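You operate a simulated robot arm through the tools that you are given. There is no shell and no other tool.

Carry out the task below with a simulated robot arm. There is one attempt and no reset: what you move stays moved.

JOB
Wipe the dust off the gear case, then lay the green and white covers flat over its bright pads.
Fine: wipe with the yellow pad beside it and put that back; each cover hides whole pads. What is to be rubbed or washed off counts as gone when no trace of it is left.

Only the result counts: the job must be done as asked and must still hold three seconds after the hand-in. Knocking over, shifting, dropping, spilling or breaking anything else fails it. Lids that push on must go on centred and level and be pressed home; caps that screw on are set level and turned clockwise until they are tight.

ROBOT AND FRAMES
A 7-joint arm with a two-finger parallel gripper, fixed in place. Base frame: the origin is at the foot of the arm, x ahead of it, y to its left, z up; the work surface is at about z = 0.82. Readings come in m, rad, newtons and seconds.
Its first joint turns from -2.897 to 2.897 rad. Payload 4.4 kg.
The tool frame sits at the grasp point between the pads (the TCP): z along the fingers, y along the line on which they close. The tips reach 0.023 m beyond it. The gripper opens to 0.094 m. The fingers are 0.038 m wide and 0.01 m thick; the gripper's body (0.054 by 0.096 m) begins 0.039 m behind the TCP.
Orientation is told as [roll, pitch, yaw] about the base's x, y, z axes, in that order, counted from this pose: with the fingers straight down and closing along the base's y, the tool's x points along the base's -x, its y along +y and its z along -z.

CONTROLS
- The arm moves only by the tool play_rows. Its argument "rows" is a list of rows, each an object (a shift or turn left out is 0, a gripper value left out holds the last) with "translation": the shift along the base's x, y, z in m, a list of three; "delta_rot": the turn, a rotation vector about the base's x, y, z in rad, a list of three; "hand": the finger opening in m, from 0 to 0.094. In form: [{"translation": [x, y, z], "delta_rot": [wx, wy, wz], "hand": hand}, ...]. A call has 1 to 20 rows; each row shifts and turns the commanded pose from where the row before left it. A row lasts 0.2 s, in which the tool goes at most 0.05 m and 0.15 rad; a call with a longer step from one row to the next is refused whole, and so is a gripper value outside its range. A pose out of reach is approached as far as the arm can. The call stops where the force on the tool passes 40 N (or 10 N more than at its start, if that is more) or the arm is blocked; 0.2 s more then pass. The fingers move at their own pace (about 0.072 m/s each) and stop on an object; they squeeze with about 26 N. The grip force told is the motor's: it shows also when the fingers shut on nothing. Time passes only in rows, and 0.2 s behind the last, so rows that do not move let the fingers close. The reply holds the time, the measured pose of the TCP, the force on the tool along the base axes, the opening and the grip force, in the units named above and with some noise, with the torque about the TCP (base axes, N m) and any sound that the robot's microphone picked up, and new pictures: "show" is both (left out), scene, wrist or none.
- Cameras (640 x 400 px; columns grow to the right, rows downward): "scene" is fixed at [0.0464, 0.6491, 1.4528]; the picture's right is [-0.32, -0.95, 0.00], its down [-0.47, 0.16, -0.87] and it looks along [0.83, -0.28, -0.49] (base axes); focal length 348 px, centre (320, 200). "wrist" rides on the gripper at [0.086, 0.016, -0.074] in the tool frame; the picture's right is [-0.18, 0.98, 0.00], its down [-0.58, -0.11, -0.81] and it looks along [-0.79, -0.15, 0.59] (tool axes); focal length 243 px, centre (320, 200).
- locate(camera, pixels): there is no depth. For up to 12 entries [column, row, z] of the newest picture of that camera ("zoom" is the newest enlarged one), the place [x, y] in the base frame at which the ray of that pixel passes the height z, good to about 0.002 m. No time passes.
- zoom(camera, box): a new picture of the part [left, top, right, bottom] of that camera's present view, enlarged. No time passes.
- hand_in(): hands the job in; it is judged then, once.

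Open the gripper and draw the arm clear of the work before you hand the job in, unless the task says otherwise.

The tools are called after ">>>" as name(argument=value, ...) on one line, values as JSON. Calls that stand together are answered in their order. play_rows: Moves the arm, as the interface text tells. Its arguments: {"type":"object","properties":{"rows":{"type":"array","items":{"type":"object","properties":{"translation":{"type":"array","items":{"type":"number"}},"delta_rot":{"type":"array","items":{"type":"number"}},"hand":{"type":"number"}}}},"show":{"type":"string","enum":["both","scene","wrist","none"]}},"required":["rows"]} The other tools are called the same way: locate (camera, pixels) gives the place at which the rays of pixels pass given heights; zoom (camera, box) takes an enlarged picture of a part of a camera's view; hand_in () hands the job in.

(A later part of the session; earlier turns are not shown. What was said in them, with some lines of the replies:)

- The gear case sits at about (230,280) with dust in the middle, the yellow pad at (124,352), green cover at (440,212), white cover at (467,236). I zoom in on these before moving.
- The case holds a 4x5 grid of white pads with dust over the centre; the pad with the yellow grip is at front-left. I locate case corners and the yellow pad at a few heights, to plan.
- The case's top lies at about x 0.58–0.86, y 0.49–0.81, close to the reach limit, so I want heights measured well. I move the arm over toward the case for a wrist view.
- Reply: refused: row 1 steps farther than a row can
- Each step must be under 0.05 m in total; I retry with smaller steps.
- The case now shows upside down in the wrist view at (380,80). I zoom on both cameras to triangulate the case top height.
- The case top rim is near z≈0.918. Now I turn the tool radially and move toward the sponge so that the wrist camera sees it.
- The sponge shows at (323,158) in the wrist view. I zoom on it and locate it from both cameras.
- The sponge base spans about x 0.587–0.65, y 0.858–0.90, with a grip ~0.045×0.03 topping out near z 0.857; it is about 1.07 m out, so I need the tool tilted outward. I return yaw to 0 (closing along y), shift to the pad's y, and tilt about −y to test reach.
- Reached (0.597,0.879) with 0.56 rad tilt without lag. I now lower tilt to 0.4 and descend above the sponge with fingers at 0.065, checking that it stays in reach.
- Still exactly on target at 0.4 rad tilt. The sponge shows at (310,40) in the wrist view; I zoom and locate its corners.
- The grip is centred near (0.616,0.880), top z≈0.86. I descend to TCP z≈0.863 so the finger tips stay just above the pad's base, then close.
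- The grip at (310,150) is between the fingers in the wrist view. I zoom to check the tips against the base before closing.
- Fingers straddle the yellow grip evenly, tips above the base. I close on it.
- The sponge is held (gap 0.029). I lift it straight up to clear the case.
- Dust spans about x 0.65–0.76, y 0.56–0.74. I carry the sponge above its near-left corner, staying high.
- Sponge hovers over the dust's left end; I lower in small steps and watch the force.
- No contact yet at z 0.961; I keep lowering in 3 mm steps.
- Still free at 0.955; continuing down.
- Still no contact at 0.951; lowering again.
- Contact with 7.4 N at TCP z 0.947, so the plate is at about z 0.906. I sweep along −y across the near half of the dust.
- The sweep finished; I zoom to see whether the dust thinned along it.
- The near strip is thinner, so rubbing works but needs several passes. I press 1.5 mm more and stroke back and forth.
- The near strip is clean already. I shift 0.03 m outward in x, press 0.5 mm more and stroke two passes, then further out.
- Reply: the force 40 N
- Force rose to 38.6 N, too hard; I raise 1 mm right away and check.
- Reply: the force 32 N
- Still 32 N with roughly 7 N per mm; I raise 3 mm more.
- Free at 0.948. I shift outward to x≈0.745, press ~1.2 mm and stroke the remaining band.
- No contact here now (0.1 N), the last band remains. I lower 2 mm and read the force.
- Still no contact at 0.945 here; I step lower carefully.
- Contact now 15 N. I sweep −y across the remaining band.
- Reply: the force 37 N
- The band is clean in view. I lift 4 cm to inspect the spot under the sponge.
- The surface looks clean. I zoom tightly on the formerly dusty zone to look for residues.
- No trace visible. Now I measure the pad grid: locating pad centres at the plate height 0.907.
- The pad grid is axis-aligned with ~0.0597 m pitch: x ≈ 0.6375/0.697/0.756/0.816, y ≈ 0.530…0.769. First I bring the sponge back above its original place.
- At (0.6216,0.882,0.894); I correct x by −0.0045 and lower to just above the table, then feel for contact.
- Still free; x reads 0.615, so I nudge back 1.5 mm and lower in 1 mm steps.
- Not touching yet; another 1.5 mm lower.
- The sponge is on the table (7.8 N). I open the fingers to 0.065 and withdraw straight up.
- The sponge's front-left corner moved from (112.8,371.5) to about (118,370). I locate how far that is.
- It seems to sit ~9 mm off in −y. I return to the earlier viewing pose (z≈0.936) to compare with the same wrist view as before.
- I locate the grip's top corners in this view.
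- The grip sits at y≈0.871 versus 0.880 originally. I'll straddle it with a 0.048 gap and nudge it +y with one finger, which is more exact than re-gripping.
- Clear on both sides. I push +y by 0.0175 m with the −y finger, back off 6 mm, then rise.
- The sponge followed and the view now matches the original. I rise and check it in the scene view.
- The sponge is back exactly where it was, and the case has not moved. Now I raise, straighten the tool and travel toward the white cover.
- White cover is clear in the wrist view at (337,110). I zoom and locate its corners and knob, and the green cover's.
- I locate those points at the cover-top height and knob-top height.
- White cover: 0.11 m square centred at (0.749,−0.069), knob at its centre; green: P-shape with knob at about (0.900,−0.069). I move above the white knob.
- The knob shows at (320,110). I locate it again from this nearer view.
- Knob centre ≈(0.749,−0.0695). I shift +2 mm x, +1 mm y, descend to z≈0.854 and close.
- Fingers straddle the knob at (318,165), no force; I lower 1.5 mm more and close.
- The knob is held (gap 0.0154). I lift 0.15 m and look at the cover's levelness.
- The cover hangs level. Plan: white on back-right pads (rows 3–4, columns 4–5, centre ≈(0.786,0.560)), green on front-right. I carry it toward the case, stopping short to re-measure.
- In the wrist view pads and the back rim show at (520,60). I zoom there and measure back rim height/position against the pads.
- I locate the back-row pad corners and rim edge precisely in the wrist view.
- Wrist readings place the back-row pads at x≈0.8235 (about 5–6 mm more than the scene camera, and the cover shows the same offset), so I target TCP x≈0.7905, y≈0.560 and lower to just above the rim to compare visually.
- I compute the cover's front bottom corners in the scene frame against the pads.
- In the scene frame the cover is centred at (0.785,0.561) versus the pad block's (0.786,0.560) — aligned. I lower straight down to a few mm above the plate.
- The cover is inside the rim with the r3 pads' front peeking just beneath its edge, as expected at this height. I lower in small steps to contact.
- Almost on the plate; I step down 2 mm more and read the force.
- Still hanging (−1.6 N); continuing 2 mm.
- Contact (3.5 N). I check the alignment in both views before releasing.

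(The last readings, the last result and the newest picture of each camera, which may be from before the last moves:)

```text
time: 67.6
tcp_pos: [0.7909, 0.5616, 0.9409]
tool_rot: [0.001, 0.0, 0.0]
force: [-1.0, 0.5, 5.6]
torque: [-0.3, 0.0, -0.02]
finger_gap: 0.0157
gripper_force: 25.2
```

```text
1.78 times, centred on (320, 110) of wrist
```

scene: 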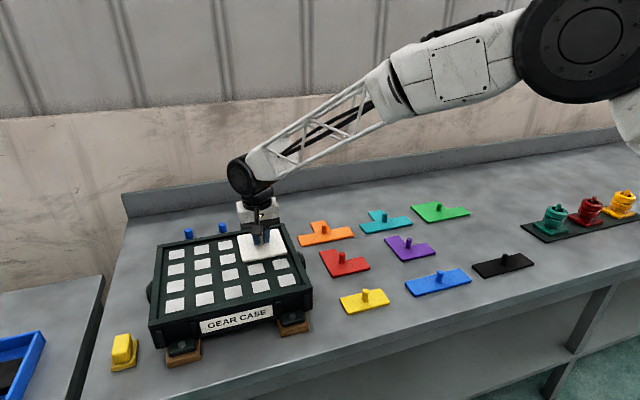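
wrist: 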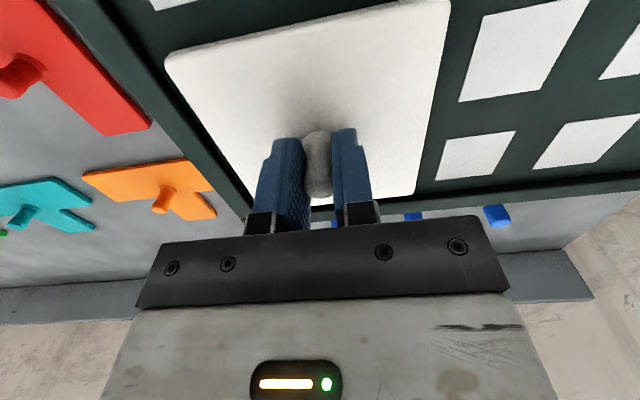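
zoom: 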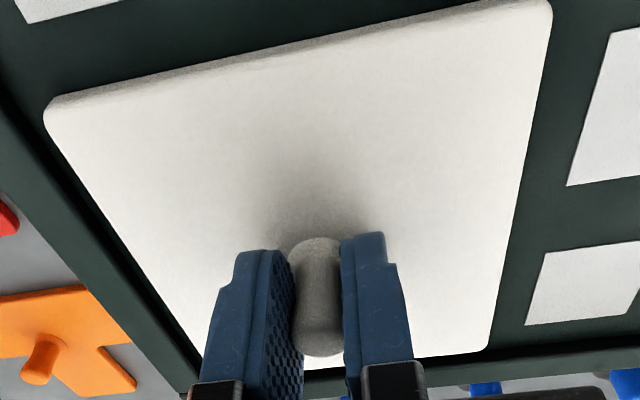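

Margins are ~6–8 mm on all sides. I release in small increments, to avoid dragging the cover as the sponge was.

>>> play_rows(rows=[{"hand": 0.018}, {"hand": 0.02}, {"hand": 0.022}, {"hand": 0.024}, {"hand": 0.026}])

>>> zoom(camera="scene", box=[216, 210, 312, 270])

```text
time: 68.8
tcp_pos: [0.7907, 0.5621, 0.9403]
tool_rot: [0.001, -0.002, -0.001]
force: [1.0, -0.6, -0.3]
torque: [0.03, 0.04, -0.02]
finger_gap: 0.0262
gripper_force: 0.0
```

scene: 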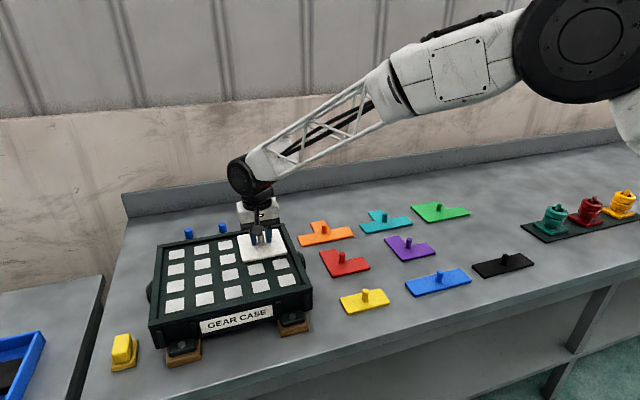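
wrist: 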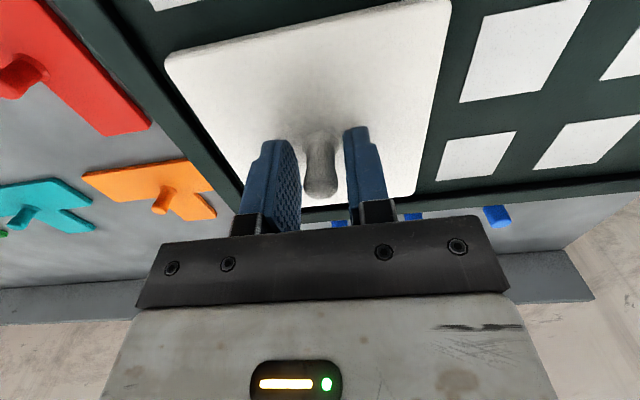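

```text
6.67 times, centred on (264, 240) of scene
```

zoom: 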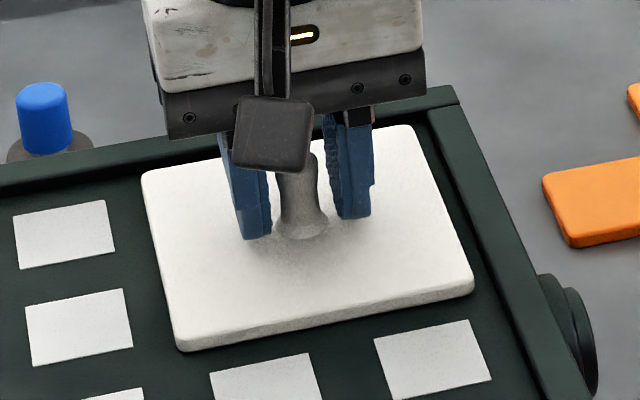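

Released with no shift. I open to 0.045 and lift straight up, then head for the green cover.

>>> play_rows(rows=[{"hand": 0.035}, {"hand": 0.045}, {"translation": [0, 0, 0.02]}, {"translation": [0, 0, 0.03]}, {"translation": [0, 0, 0.04]}, {"translation": [0, 0, 0.04]}, {"translation": [-0.02, -0.04, 0.01]}, {"translation": [-0.02, -0.04, 0]}, {"translation": [-0.01, -0.045, 0]}, {"translation": [0, -0.048, 0]}, {"translation": [0, -0.048, 0]}, {"translation": [0, -0.048, 0]}, {"translation": [0, -0.048, 0]}, {"translation": [0, -0.048, 0]}, {"translation": [0, -0.048, 0]}, {"translation": [0, -0.048, 0]}, {"translation": [0, -0.048, 0]}, {"translation": [0, -0.048, 0]}, {"translation": [0, -0.04, 0]}, {"translation": [0, 0, 0]}])

>>> zoom(camera="scene", box=[160, 210, 320, 310])

```text
time: 73.0
tcp_pos: [0.7389, -0.0349, 1.0802]
tool_rot: [0.0, 0.001, 0.001]
force: [0.0, 0.2, -0.9]
torque: [0.01, 0.04, -0.01]
finger_gap: 0.0451
gripper_force: 0.2
```

scene: 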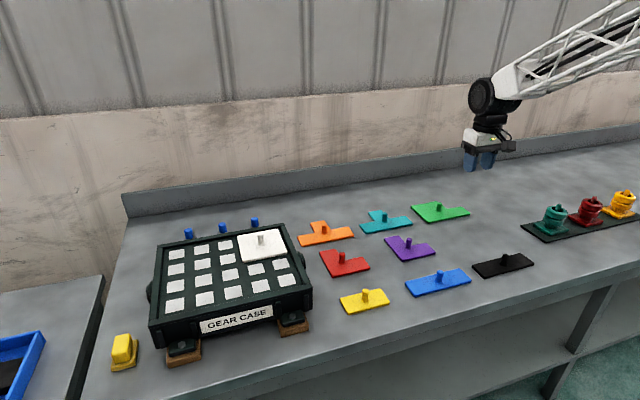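
wrist: 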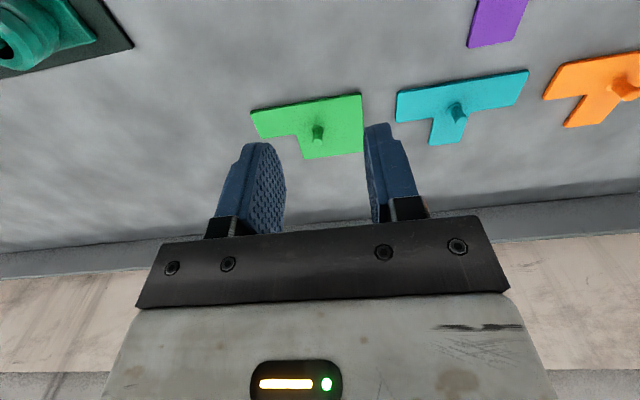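

```text
4.00 times, centred on (240, 260) of scene
```

zoom: 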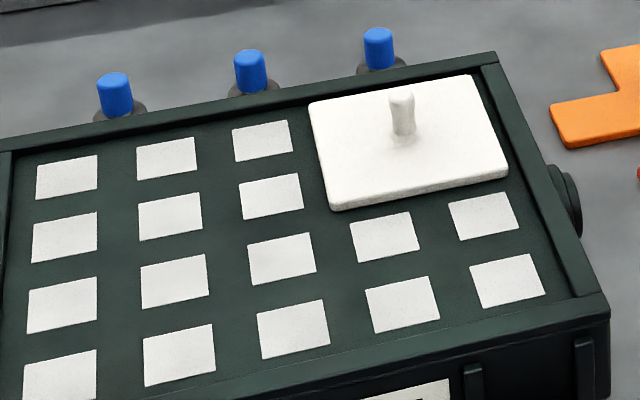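

White cover lies flat and centred over four pads. Now I zoom on the green cover in the wrist view.

>>> zoom(camera="wrist", box=[240, 80, 384, 170])

```text
4.44 times, centred on (312, 125) of wrist
```

zoom: 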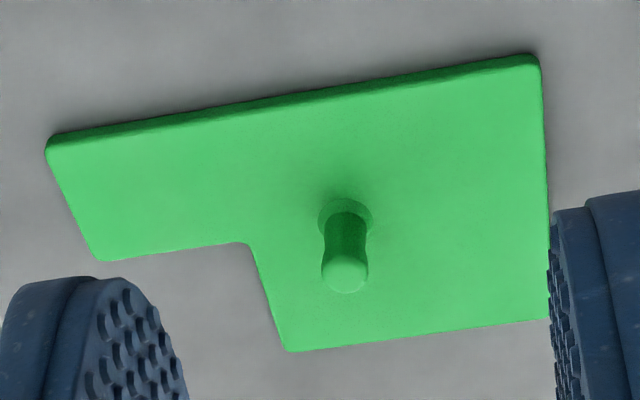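

I locate the green cover's corners and knob.

>>> locate(camera="wrist", pixels=[[250.6, 113.75, 0.826], [262.05, 138.5, 0.826], [296.25, 135.1, 0.826], [304.6, 158.75, 0.826], [363.3, 152, 0.826], [361.5, 94.6, 0.826], [317.6, 128.6, 0.827], [317.6, 140, 0.85]])

```text
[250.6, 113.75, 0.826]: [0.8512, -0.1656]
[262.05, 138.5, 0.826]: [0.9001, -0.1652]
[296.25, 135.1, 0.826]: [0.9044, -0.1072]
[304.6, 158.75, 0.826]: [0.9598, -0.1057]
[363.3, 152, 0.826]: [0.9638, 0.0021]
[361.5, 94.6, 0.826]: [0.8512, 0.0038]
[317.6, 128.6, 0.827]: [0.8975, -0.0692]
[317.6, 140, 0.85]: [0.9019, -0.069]
```

Green knob at about (0.899,−0.069), cover aligned with the axes. I move above it and lower to 0.90.

>>> play_rows(rows=[{"translation": [0.04, -0.0085, -0.02]}, {"translation": [0.04, -0.0085, -0.02]}, {"translation": [0.04, -0.0085, -0.02]}, {"translation": [0.04, -0.0085, -0.02]}, {"translation": [0, 0, -0.04]}, {"translation": [0, 0, -0.04]}, {"translation": [0, 0, -0.02]}, {"translation": [0, 0, 0]}])

>>> zoom(camera="wrist", box=[240, 60, 400, 160])

```text
time: 74.8
tcp_pos: [0.8986, -0.0693, 0.9004]
tool_rot: [0.001, 0.0, 0.0]
force: [0.2, 0.4, 0.4]
torque: [0.0, 0.02, 0.01]
finger_gap: 0.0452
gripper_force: 0.0
```

scene: 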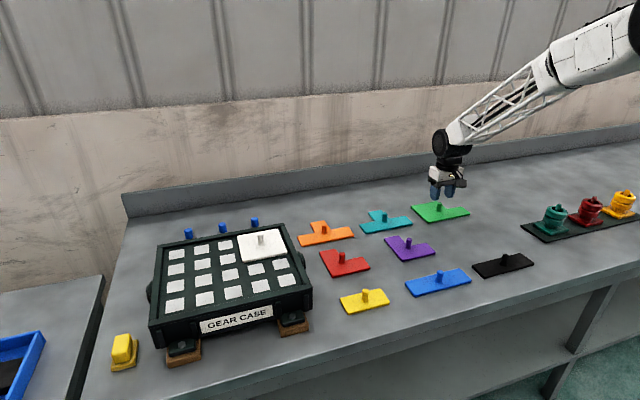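
wrist: 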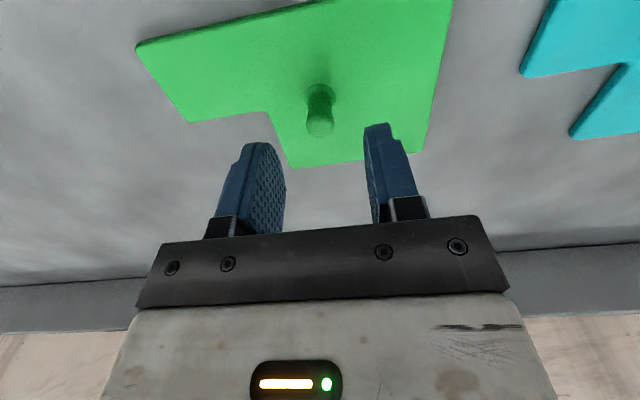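

```text
4.00 times, centred on (320, 110) of wrist
```

zoom: 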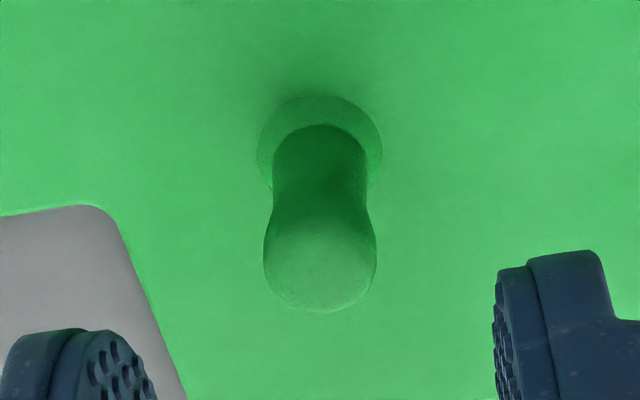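

The knob is centred between the fingers. I descend to z≈0.855 and close.

>>> play_rows(rows=[{"translation": [0.001, 0, -0.02]}, {"translation": [0, 0, -0.016]}, {"translation": [0, 0, -0.009]}, {"translation": [0, 0, 0]}, {"hand": 0.03}, {"hand": 0.0}, {"hand": 0.0}, {"hand": 0.0}, {"hand": 0.0}], show="wrist")

```text
time: 76.8
tcp_pos: [0.9013, -0.0699, 0.856]
tool_rot: [-0.001, 0.001, 0.001]
force: [-0.8, -1.4, 0.7]
torque: [0.17, -0.02, 0.0]
finger_gap: 0.0157
gripper_force: 25.8
```

wrist: 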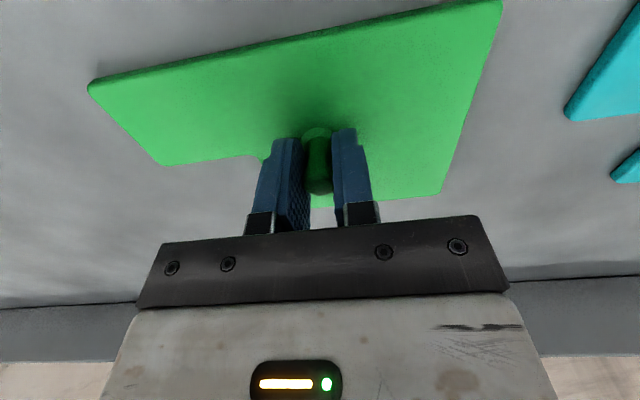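

Green knob held (gap 0.0157). I lift and carry it toward the front-right pads, stopping above to verify.

>>> play_rows(rows=[{"translation": [0, 0, 0.02]}, {"translation": [0, 0, 0.04]}, {"translation": [0, 0, 0.045]}, {"translation": [0, 0, 0.045]}, {"translation": [0, 0, 0.035]}, {"translation": [-0.015, 0.045, 0]}, {"translation": [-0.015, 0.045, 0]}, {"translation": [-0.016, 0.045, 0]}, {"translation": [-0.016, 0.045, 0]}, {"translation": [-0.016, 0.045, 0]}, {"translation": [-0.016, 0.045, 0]}, {"translation": [-0.016, 0.045, 0]}, {"translation": [-0.016, 0.045, 0]}, {"translation": [-0.016, 0.045, 0]}, {"translation": [-0.016, 0.045, 0]}, {"translation": [-0.016, 0.045, 0]}, {"translation": [-0.016, 0.045, 0]}, {"translation": [-0.016, 0.045, 0]}, {"translation": [-0.016, 0.045, 0]}, {"translation": [-0.01, 0.042, 0]}], show="none")

>>> play_rows(rows=[{"translation": [0, 0, 0]}, {"translation": [0, 0, 0]}])

>>> zoom(camera="scene", box=[190, 190, 318, 270])

```text
time: 81.0
tcp_pos: [0.668, 0.6012, 1.0385]
tool_rot: [-0.001, 0.0, 0.001]
force: [0.0, 1.1, -1.2]
torque: [-0.02, -0.05, 0.01]
finger_gap: 0.0154
gripper_force: 26.0
```

```text
time: 81.6
tcp_pos: [0.6691, 0.6016, 1.0384]
tool_rot: [0.001, 0.001, 0.0]
force: [-0.1, -0.6, -1.2]
torque: [-0.03, -0.02, 0.01]
finger_gap: 0.0156
gripper_force: 26.1
```

scene: 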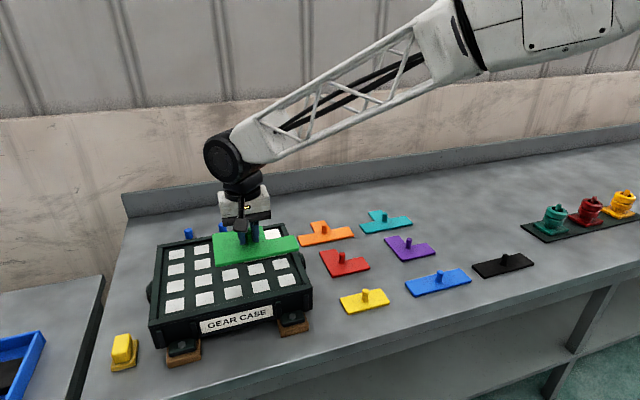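
wrist: 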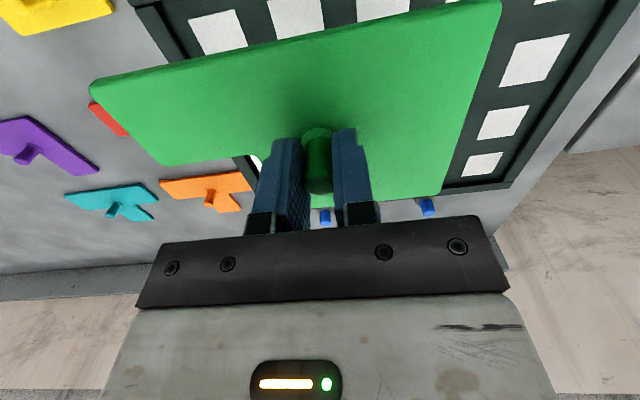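

```text
5.00 times, centred on (254, 230) of scene
```

zoom: 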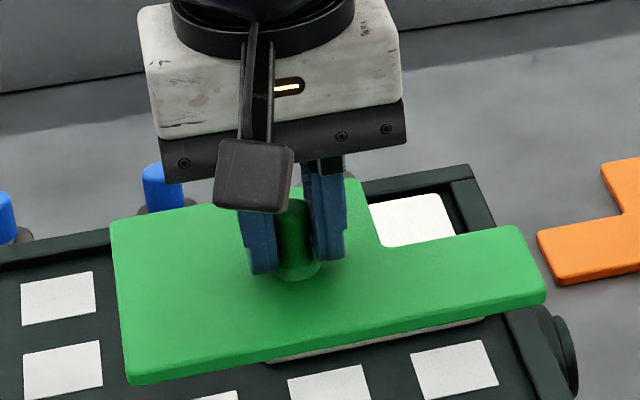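

I lower to about z 0.983 and compare the cover's corners with the pads in the scene frame.

>>> play_rows(rows=[{"translation": [0, 0, -0.02]}, {"translation": [0, 0, -0.02]}, {"translation": [0, 0, -0.015]}, {"translation": [0, 0, 0]}])

>>> zoom(camera="scene", box=[200, 225, 312, 295])

```text
time: 82.6
tcp_pos: [0.6665, 0.6018, 0.9825]
tool_rot: [0.0, 0.0, 0.0]
force: [0.0, 0.4, -2.4]
torque: [-0.01, -0.01, -0.03]
finger_gap: 0.0157
gripper_force: 26.1
```

scene: 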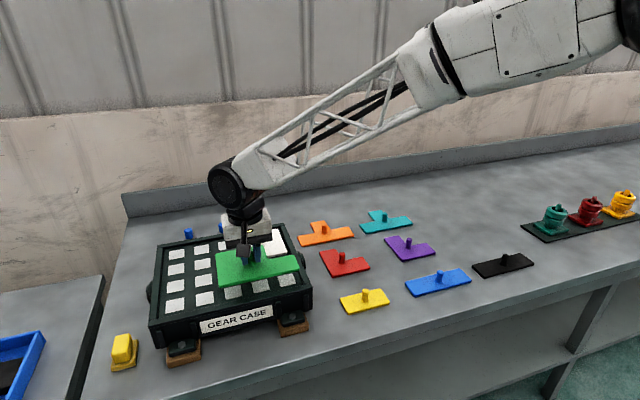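
wrist: 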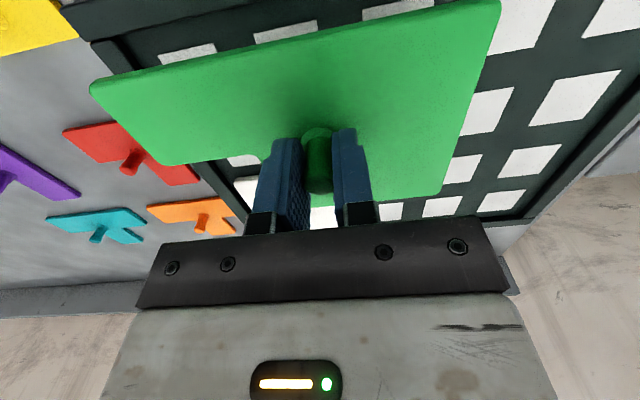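

```text
5.71 times, centred on (256, 260) of scene
```

zoom: 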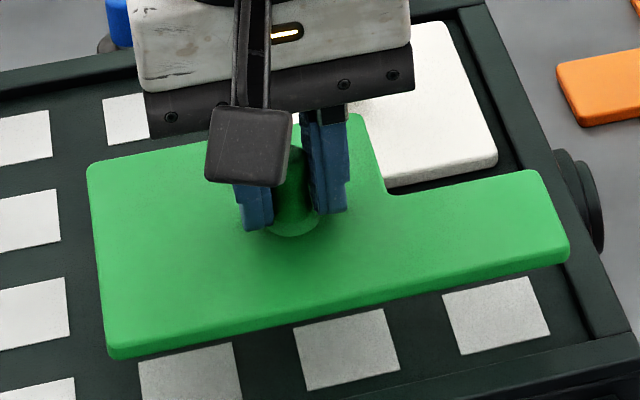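

I locate the front bottom corners (z≈0.948) and top back-left corner.

>>> locate(camera="scene", pixels=[[219.25, 287.5, 0.948], [299.4, 270.8, 0.948], [215.6, 254.2, 0.953], [294, 255.3, 0.953], [267, 285, 0.907], [270, 289.8, 0.907], [253.9, 293.2, 0.907], [277.5, 276.3, 0.907], [296.2, 283.3, 0.907], [280.5, 287.1, 0.907]])

```text
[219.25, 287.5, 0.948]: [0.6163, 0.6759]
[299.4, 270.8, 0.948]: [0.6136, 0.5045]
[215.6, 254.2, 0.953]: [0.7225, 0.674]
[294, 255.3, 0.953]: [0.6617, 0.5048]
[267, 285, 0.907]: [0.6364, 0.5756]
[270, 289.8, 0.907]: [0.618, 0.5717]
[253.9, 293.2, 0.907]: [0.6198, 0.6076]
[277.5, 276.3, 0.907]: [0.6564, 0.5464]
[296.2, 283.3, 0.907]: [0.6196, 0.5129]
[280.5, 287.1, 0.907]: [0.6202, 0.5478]
```

Green cover spans x 0.615–0.7225, y 0.5045–0.675 in the scene frame, target 0.613–0.723 and 0.505–0.674: good. I shift −1 mm in x and lower to near contact.

>>> play_rows(rows=[{"translation": [-0.001, 0, -0.012]}, {"translation": [0, 0, -0.012]}, {"translation": [0, 0, -0.01]}, {"translation": [0, 0, -0.003]}, {"translation": [0, 0, 0]}])

>>> zoom(camera="scene", box=[200, 225, 312, 295])

```text
time: 83.8
tcp_pos: [0.6669, 0.6021, 0.9475]
tool_rot: [0.0, 0.0, 0.001]
force: [0.5, -0.3, -0.9]
torque: [-0.02, 0.02, 0.02]
finger_gap: 0.0158
gripper_force: 26.1
```

scene: 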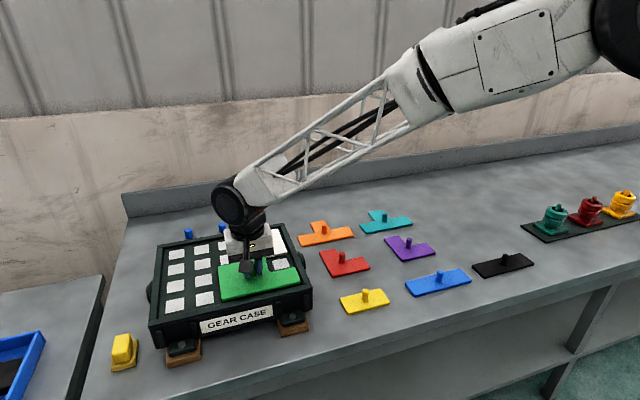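
wrist: 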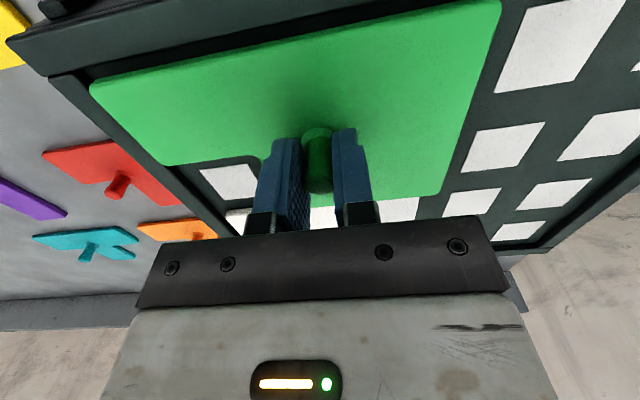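

```text
5.71 times, centred on (256, 260) of scene
```

zoom: 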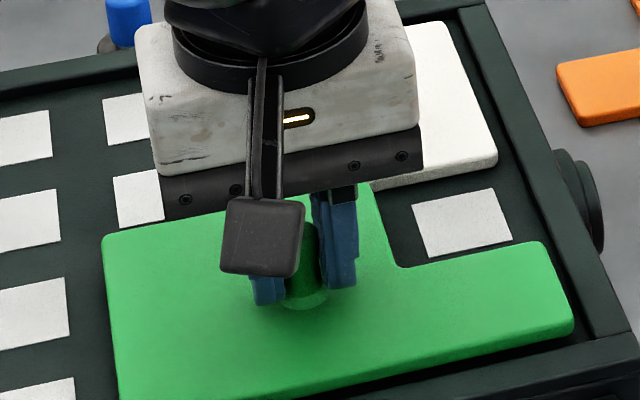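

Well placed inside the rim. I lower the last millimetres in small steps.

>>> play_rows(rows=[{"translation": [0, 0, -0.002]}, {"translation": [0, 0, -0.002]}, {"translation": [0, 0, -0.001]}, {"translation": [0, 0, 0]}], show="none")

```text
time: 84.8
tcp_pos: [0.6664, 0.6016, 0.9426]
tool_rot: [0.0, 0.0, -0.001]
force: [0.5, -0.2, -1.5]
torque: [-0.02, -0.01, 0.05]
finger_gap: 0.0158
gripper_force: 26.1
```

Still hanging; two more 1 mm steps.

>>> play_rows(rows=[{"translation": [0, 0, -0.001]}, {"translation": [0, 0, -0.001]}, {"translation": [0, 0, 0]}], show="none")

```text
time: 85.6
tcp_pos: [0.6668, 0.6023, 0.9407]
tool_rot: [0.0, 0.001, -0.002]
force: [-3.8, -3.0, 7.0]
torque: [-0.32, 0.11, -0.03]
finger_gap: 0.0156
gripper_force: 25.4
```

Contact with 7 N. I check the alignment before releasing.

>>> zoom(camera="scene", box=[200, 235, 312, 305])

>>> zoom(camera="wrist", box=[40, 0, 560, 240])

```text
5.71 times, centred on (256, 270) of scene
```

zoom: 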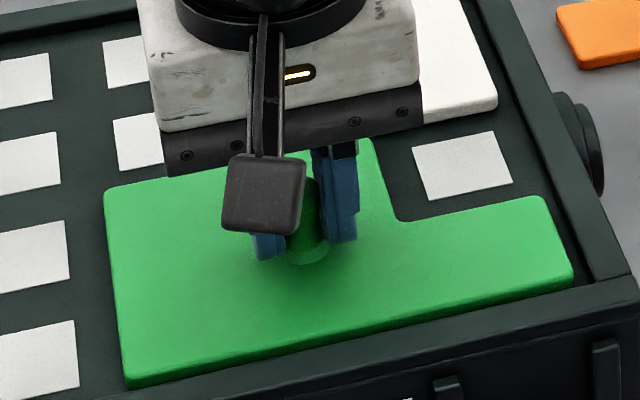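

```text
1.23 times, centred on (300, 120) of wrist
```

zoom: 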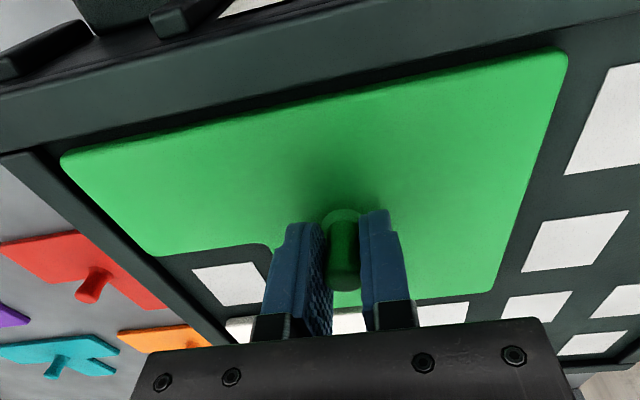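

I zoom on the front edge gap to make sure the cover is not resting on the rim.

>>> zoom(camera="wrist", box=[70, 60, 262, 180])

>>> zoom(camera="wrist", box=[340, 20, 532, 140])

>>> zoom(camera="scene", box=[214, 272, 310, 322])

```text
3.33 times, centred on (166, 120) of wrist
```

zoom: 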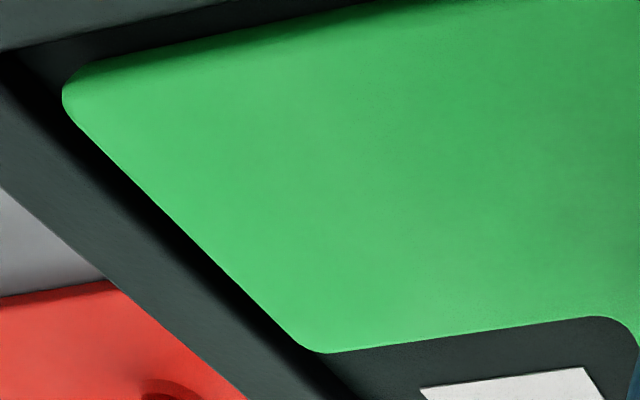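

```text
3.33 times, centred on (436, 80) of wrist
```

zoom: 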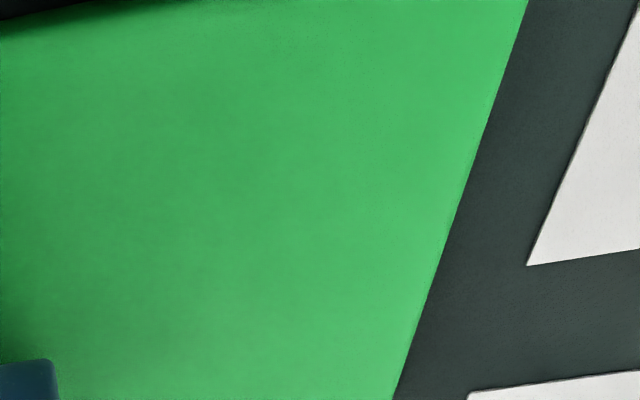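

```text
6.67 times, centred on (262, 297) of scene
```

zoom: 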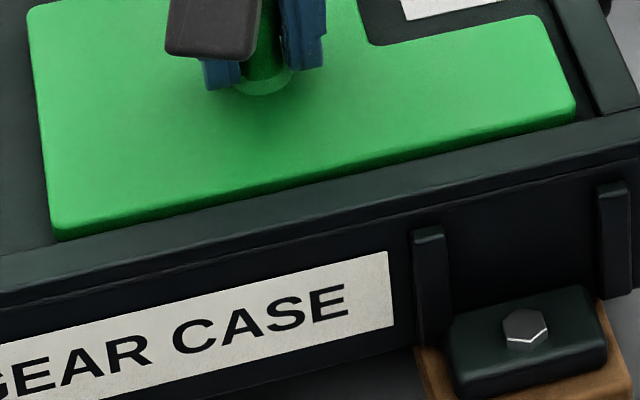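

A clear gap remains to the rim, and the contact height matches the white cover's. I release stepwise.

>>> play_rows(rows=[{"hand": 0.018}, {"hand": 0.02}, {"hand": 0.022}, {"hand": 0.024}, {"hand": 0.026}, {"hand": 0.035}, {"hand": 0.045}, {"hand": 0.045}])

>>> zoom(camera="scene", box=[200, 235, 312, 305])

```text
time: 87.4
tcp_pos: [0.6662, 0.6021, 0.941]
tool_rot: [0.001, 0.0, 0.0]
force: [0.3, 0.3, -1.0]
torque: [0.0, 0.03, -0.04]
finger_gap: 0.045
gripper_force: 0.0
```

scene: 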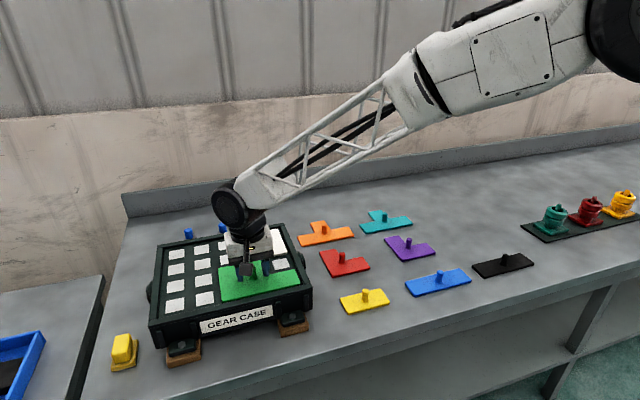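
wrist: 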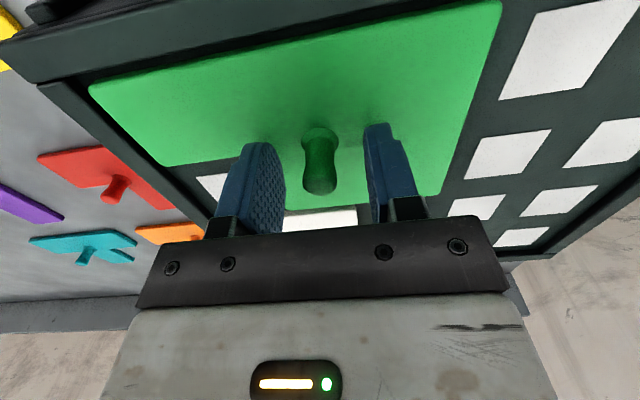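

```text
5.71 times, centred on (256, 270) of scene
```

zoom: 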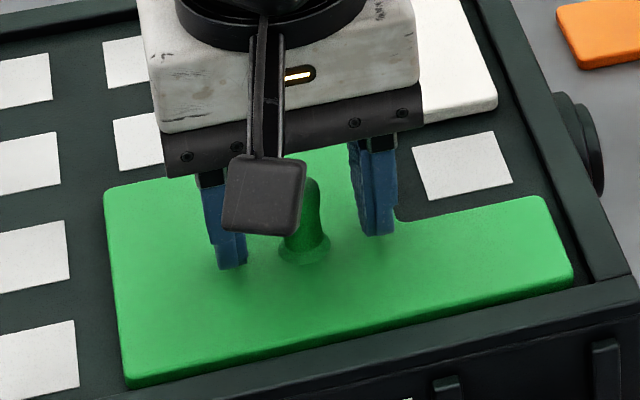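

Released without shift. I lift straight up and retreat clear of the work.

>>> play_rows(rows=[{"translation": [0, 0, 0.02]}, {"translation": [0, 0, 0.03]}, {"translation": [0, 0, 0.04]}, {"translation": [0, 0, 0.045]}, {"translation": [0, 0, 0.045]}, {"translation": [0, -0.04, 0.02]}, {"translation": [0, -0.045, 0]}, {"translation": [-0.01, -0.045, 0]}, {"translation": [-0.01, -0.045, 0]}, {"translation": [-0.01, -0.045, 0]}, {"translation": [0, -0.045, 0]}, {"translation": [0, -0.045, 0]}, {"translation": [0, -0.045, 0]}, {"translation": [0, 0, 0]}])

>>> zoom(camera="scene", box=[145, 210, 321, 320])

>>> zoom(camera="scene", box=[200, 225, 312, 295])

```text
time: 90.4
tcp_pos: [0.6386, 0.247, 1.1416]
tool_rot: [0.001, 0.001, 0.0]
force: [-0.3, 0.1, 0.3]
torque: [-0.02, -0.02, 0.02]
finger_gap: 0.0449
gripper_force: 0.0
```

scene: 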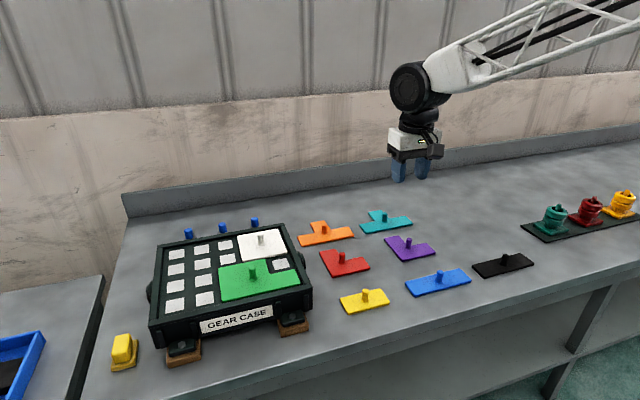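
wrist: 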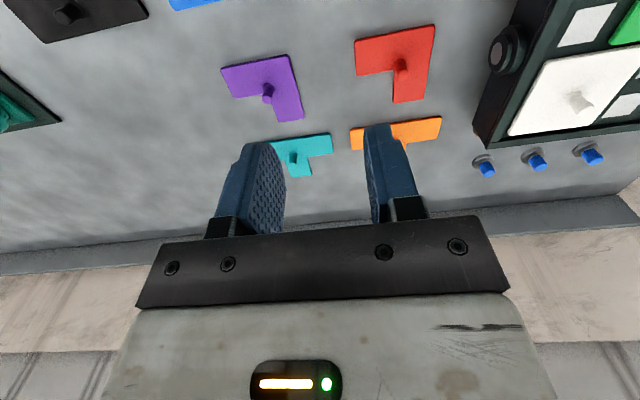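

```text
3.64 times, centred on (233, 265) of scene
```

zoom: 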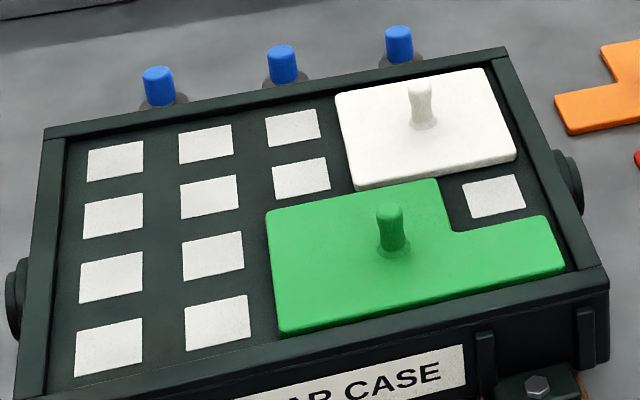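

```text
5.71 times, centred on (256, 260) of scene
```

zoom: 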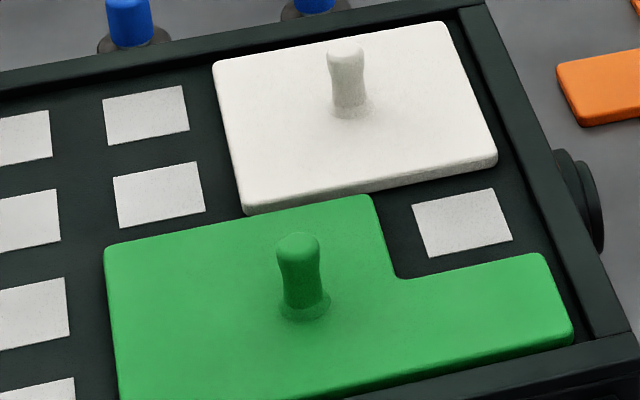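

Both covers look flat and whole pads are hidden. I check the gap between the covers by locating their facing edges.

>>> locate(camera="scene", pixels=[[218.6, 267.9, 0.913], [265.2, 259.2, 0.913], [242.9, 262.2, 0.907], [286.8, 253.2, 0.907], [294.5, 270, 0.913], [300, 284, 0.907], [221.5, 302, 0.907]])

>>> zoom(camera="wrist", box=[470, 0, 640, 150])

>>> zoom(camera="scene", box=[214, 265, 310, 325])

```text
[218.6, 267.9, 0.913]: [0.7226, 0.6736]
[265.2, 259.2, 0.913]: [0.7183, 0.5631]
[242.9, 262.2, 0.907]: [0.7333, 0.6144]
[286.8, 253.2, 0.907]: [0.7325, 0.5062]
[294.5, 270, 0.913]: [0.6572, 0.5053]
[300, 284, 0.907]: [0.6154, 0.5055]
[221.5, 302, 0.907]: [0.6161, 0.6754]
```

```text
2.67 times, centred on (555, 75) of wrist
```

zoom: 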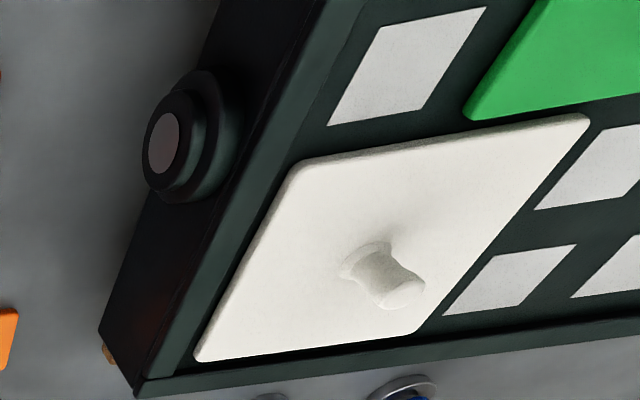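

```text
6.67 times, centred on (262, 295) of scene
```

zoom: 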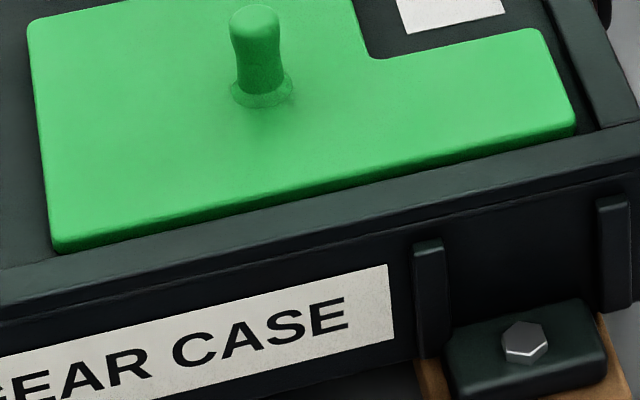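

The covers are flat with about a 1 cm gap between them and 4–6 mm of overlap past each pad edge. No dust shows, the sponge is back in its place, and the arm is clear with the gripper open, so I hand in.

>>> hand_in()

```text
The job is handed in.
```

The job is done and handed in. I haven't seen the verdict.

- **Dust:** I rubbed the gear case with the yellow pad until close-up pictures showed no trace. At one point the pad pressed with about 39 N. The case did not move.
- **Yellow pad:** It is back in its original place. It slipped about 9 mm when I released it, so I nudged it back; the pictures now match the start to about 1 mm.
- **White cover:** It lies flat over the four pads at the back right.
- **Green cover:** It lies flat over five pads at the front right. It sits clear of the rim and about 1 cm from the white cover.
- **Alignment:** Both covers extend about 3–8 mm past the pads they hide, so no pad is left partly covered.

The gripper is open and the arm is clear of the work. Nothing else on the bench appears to have moved.
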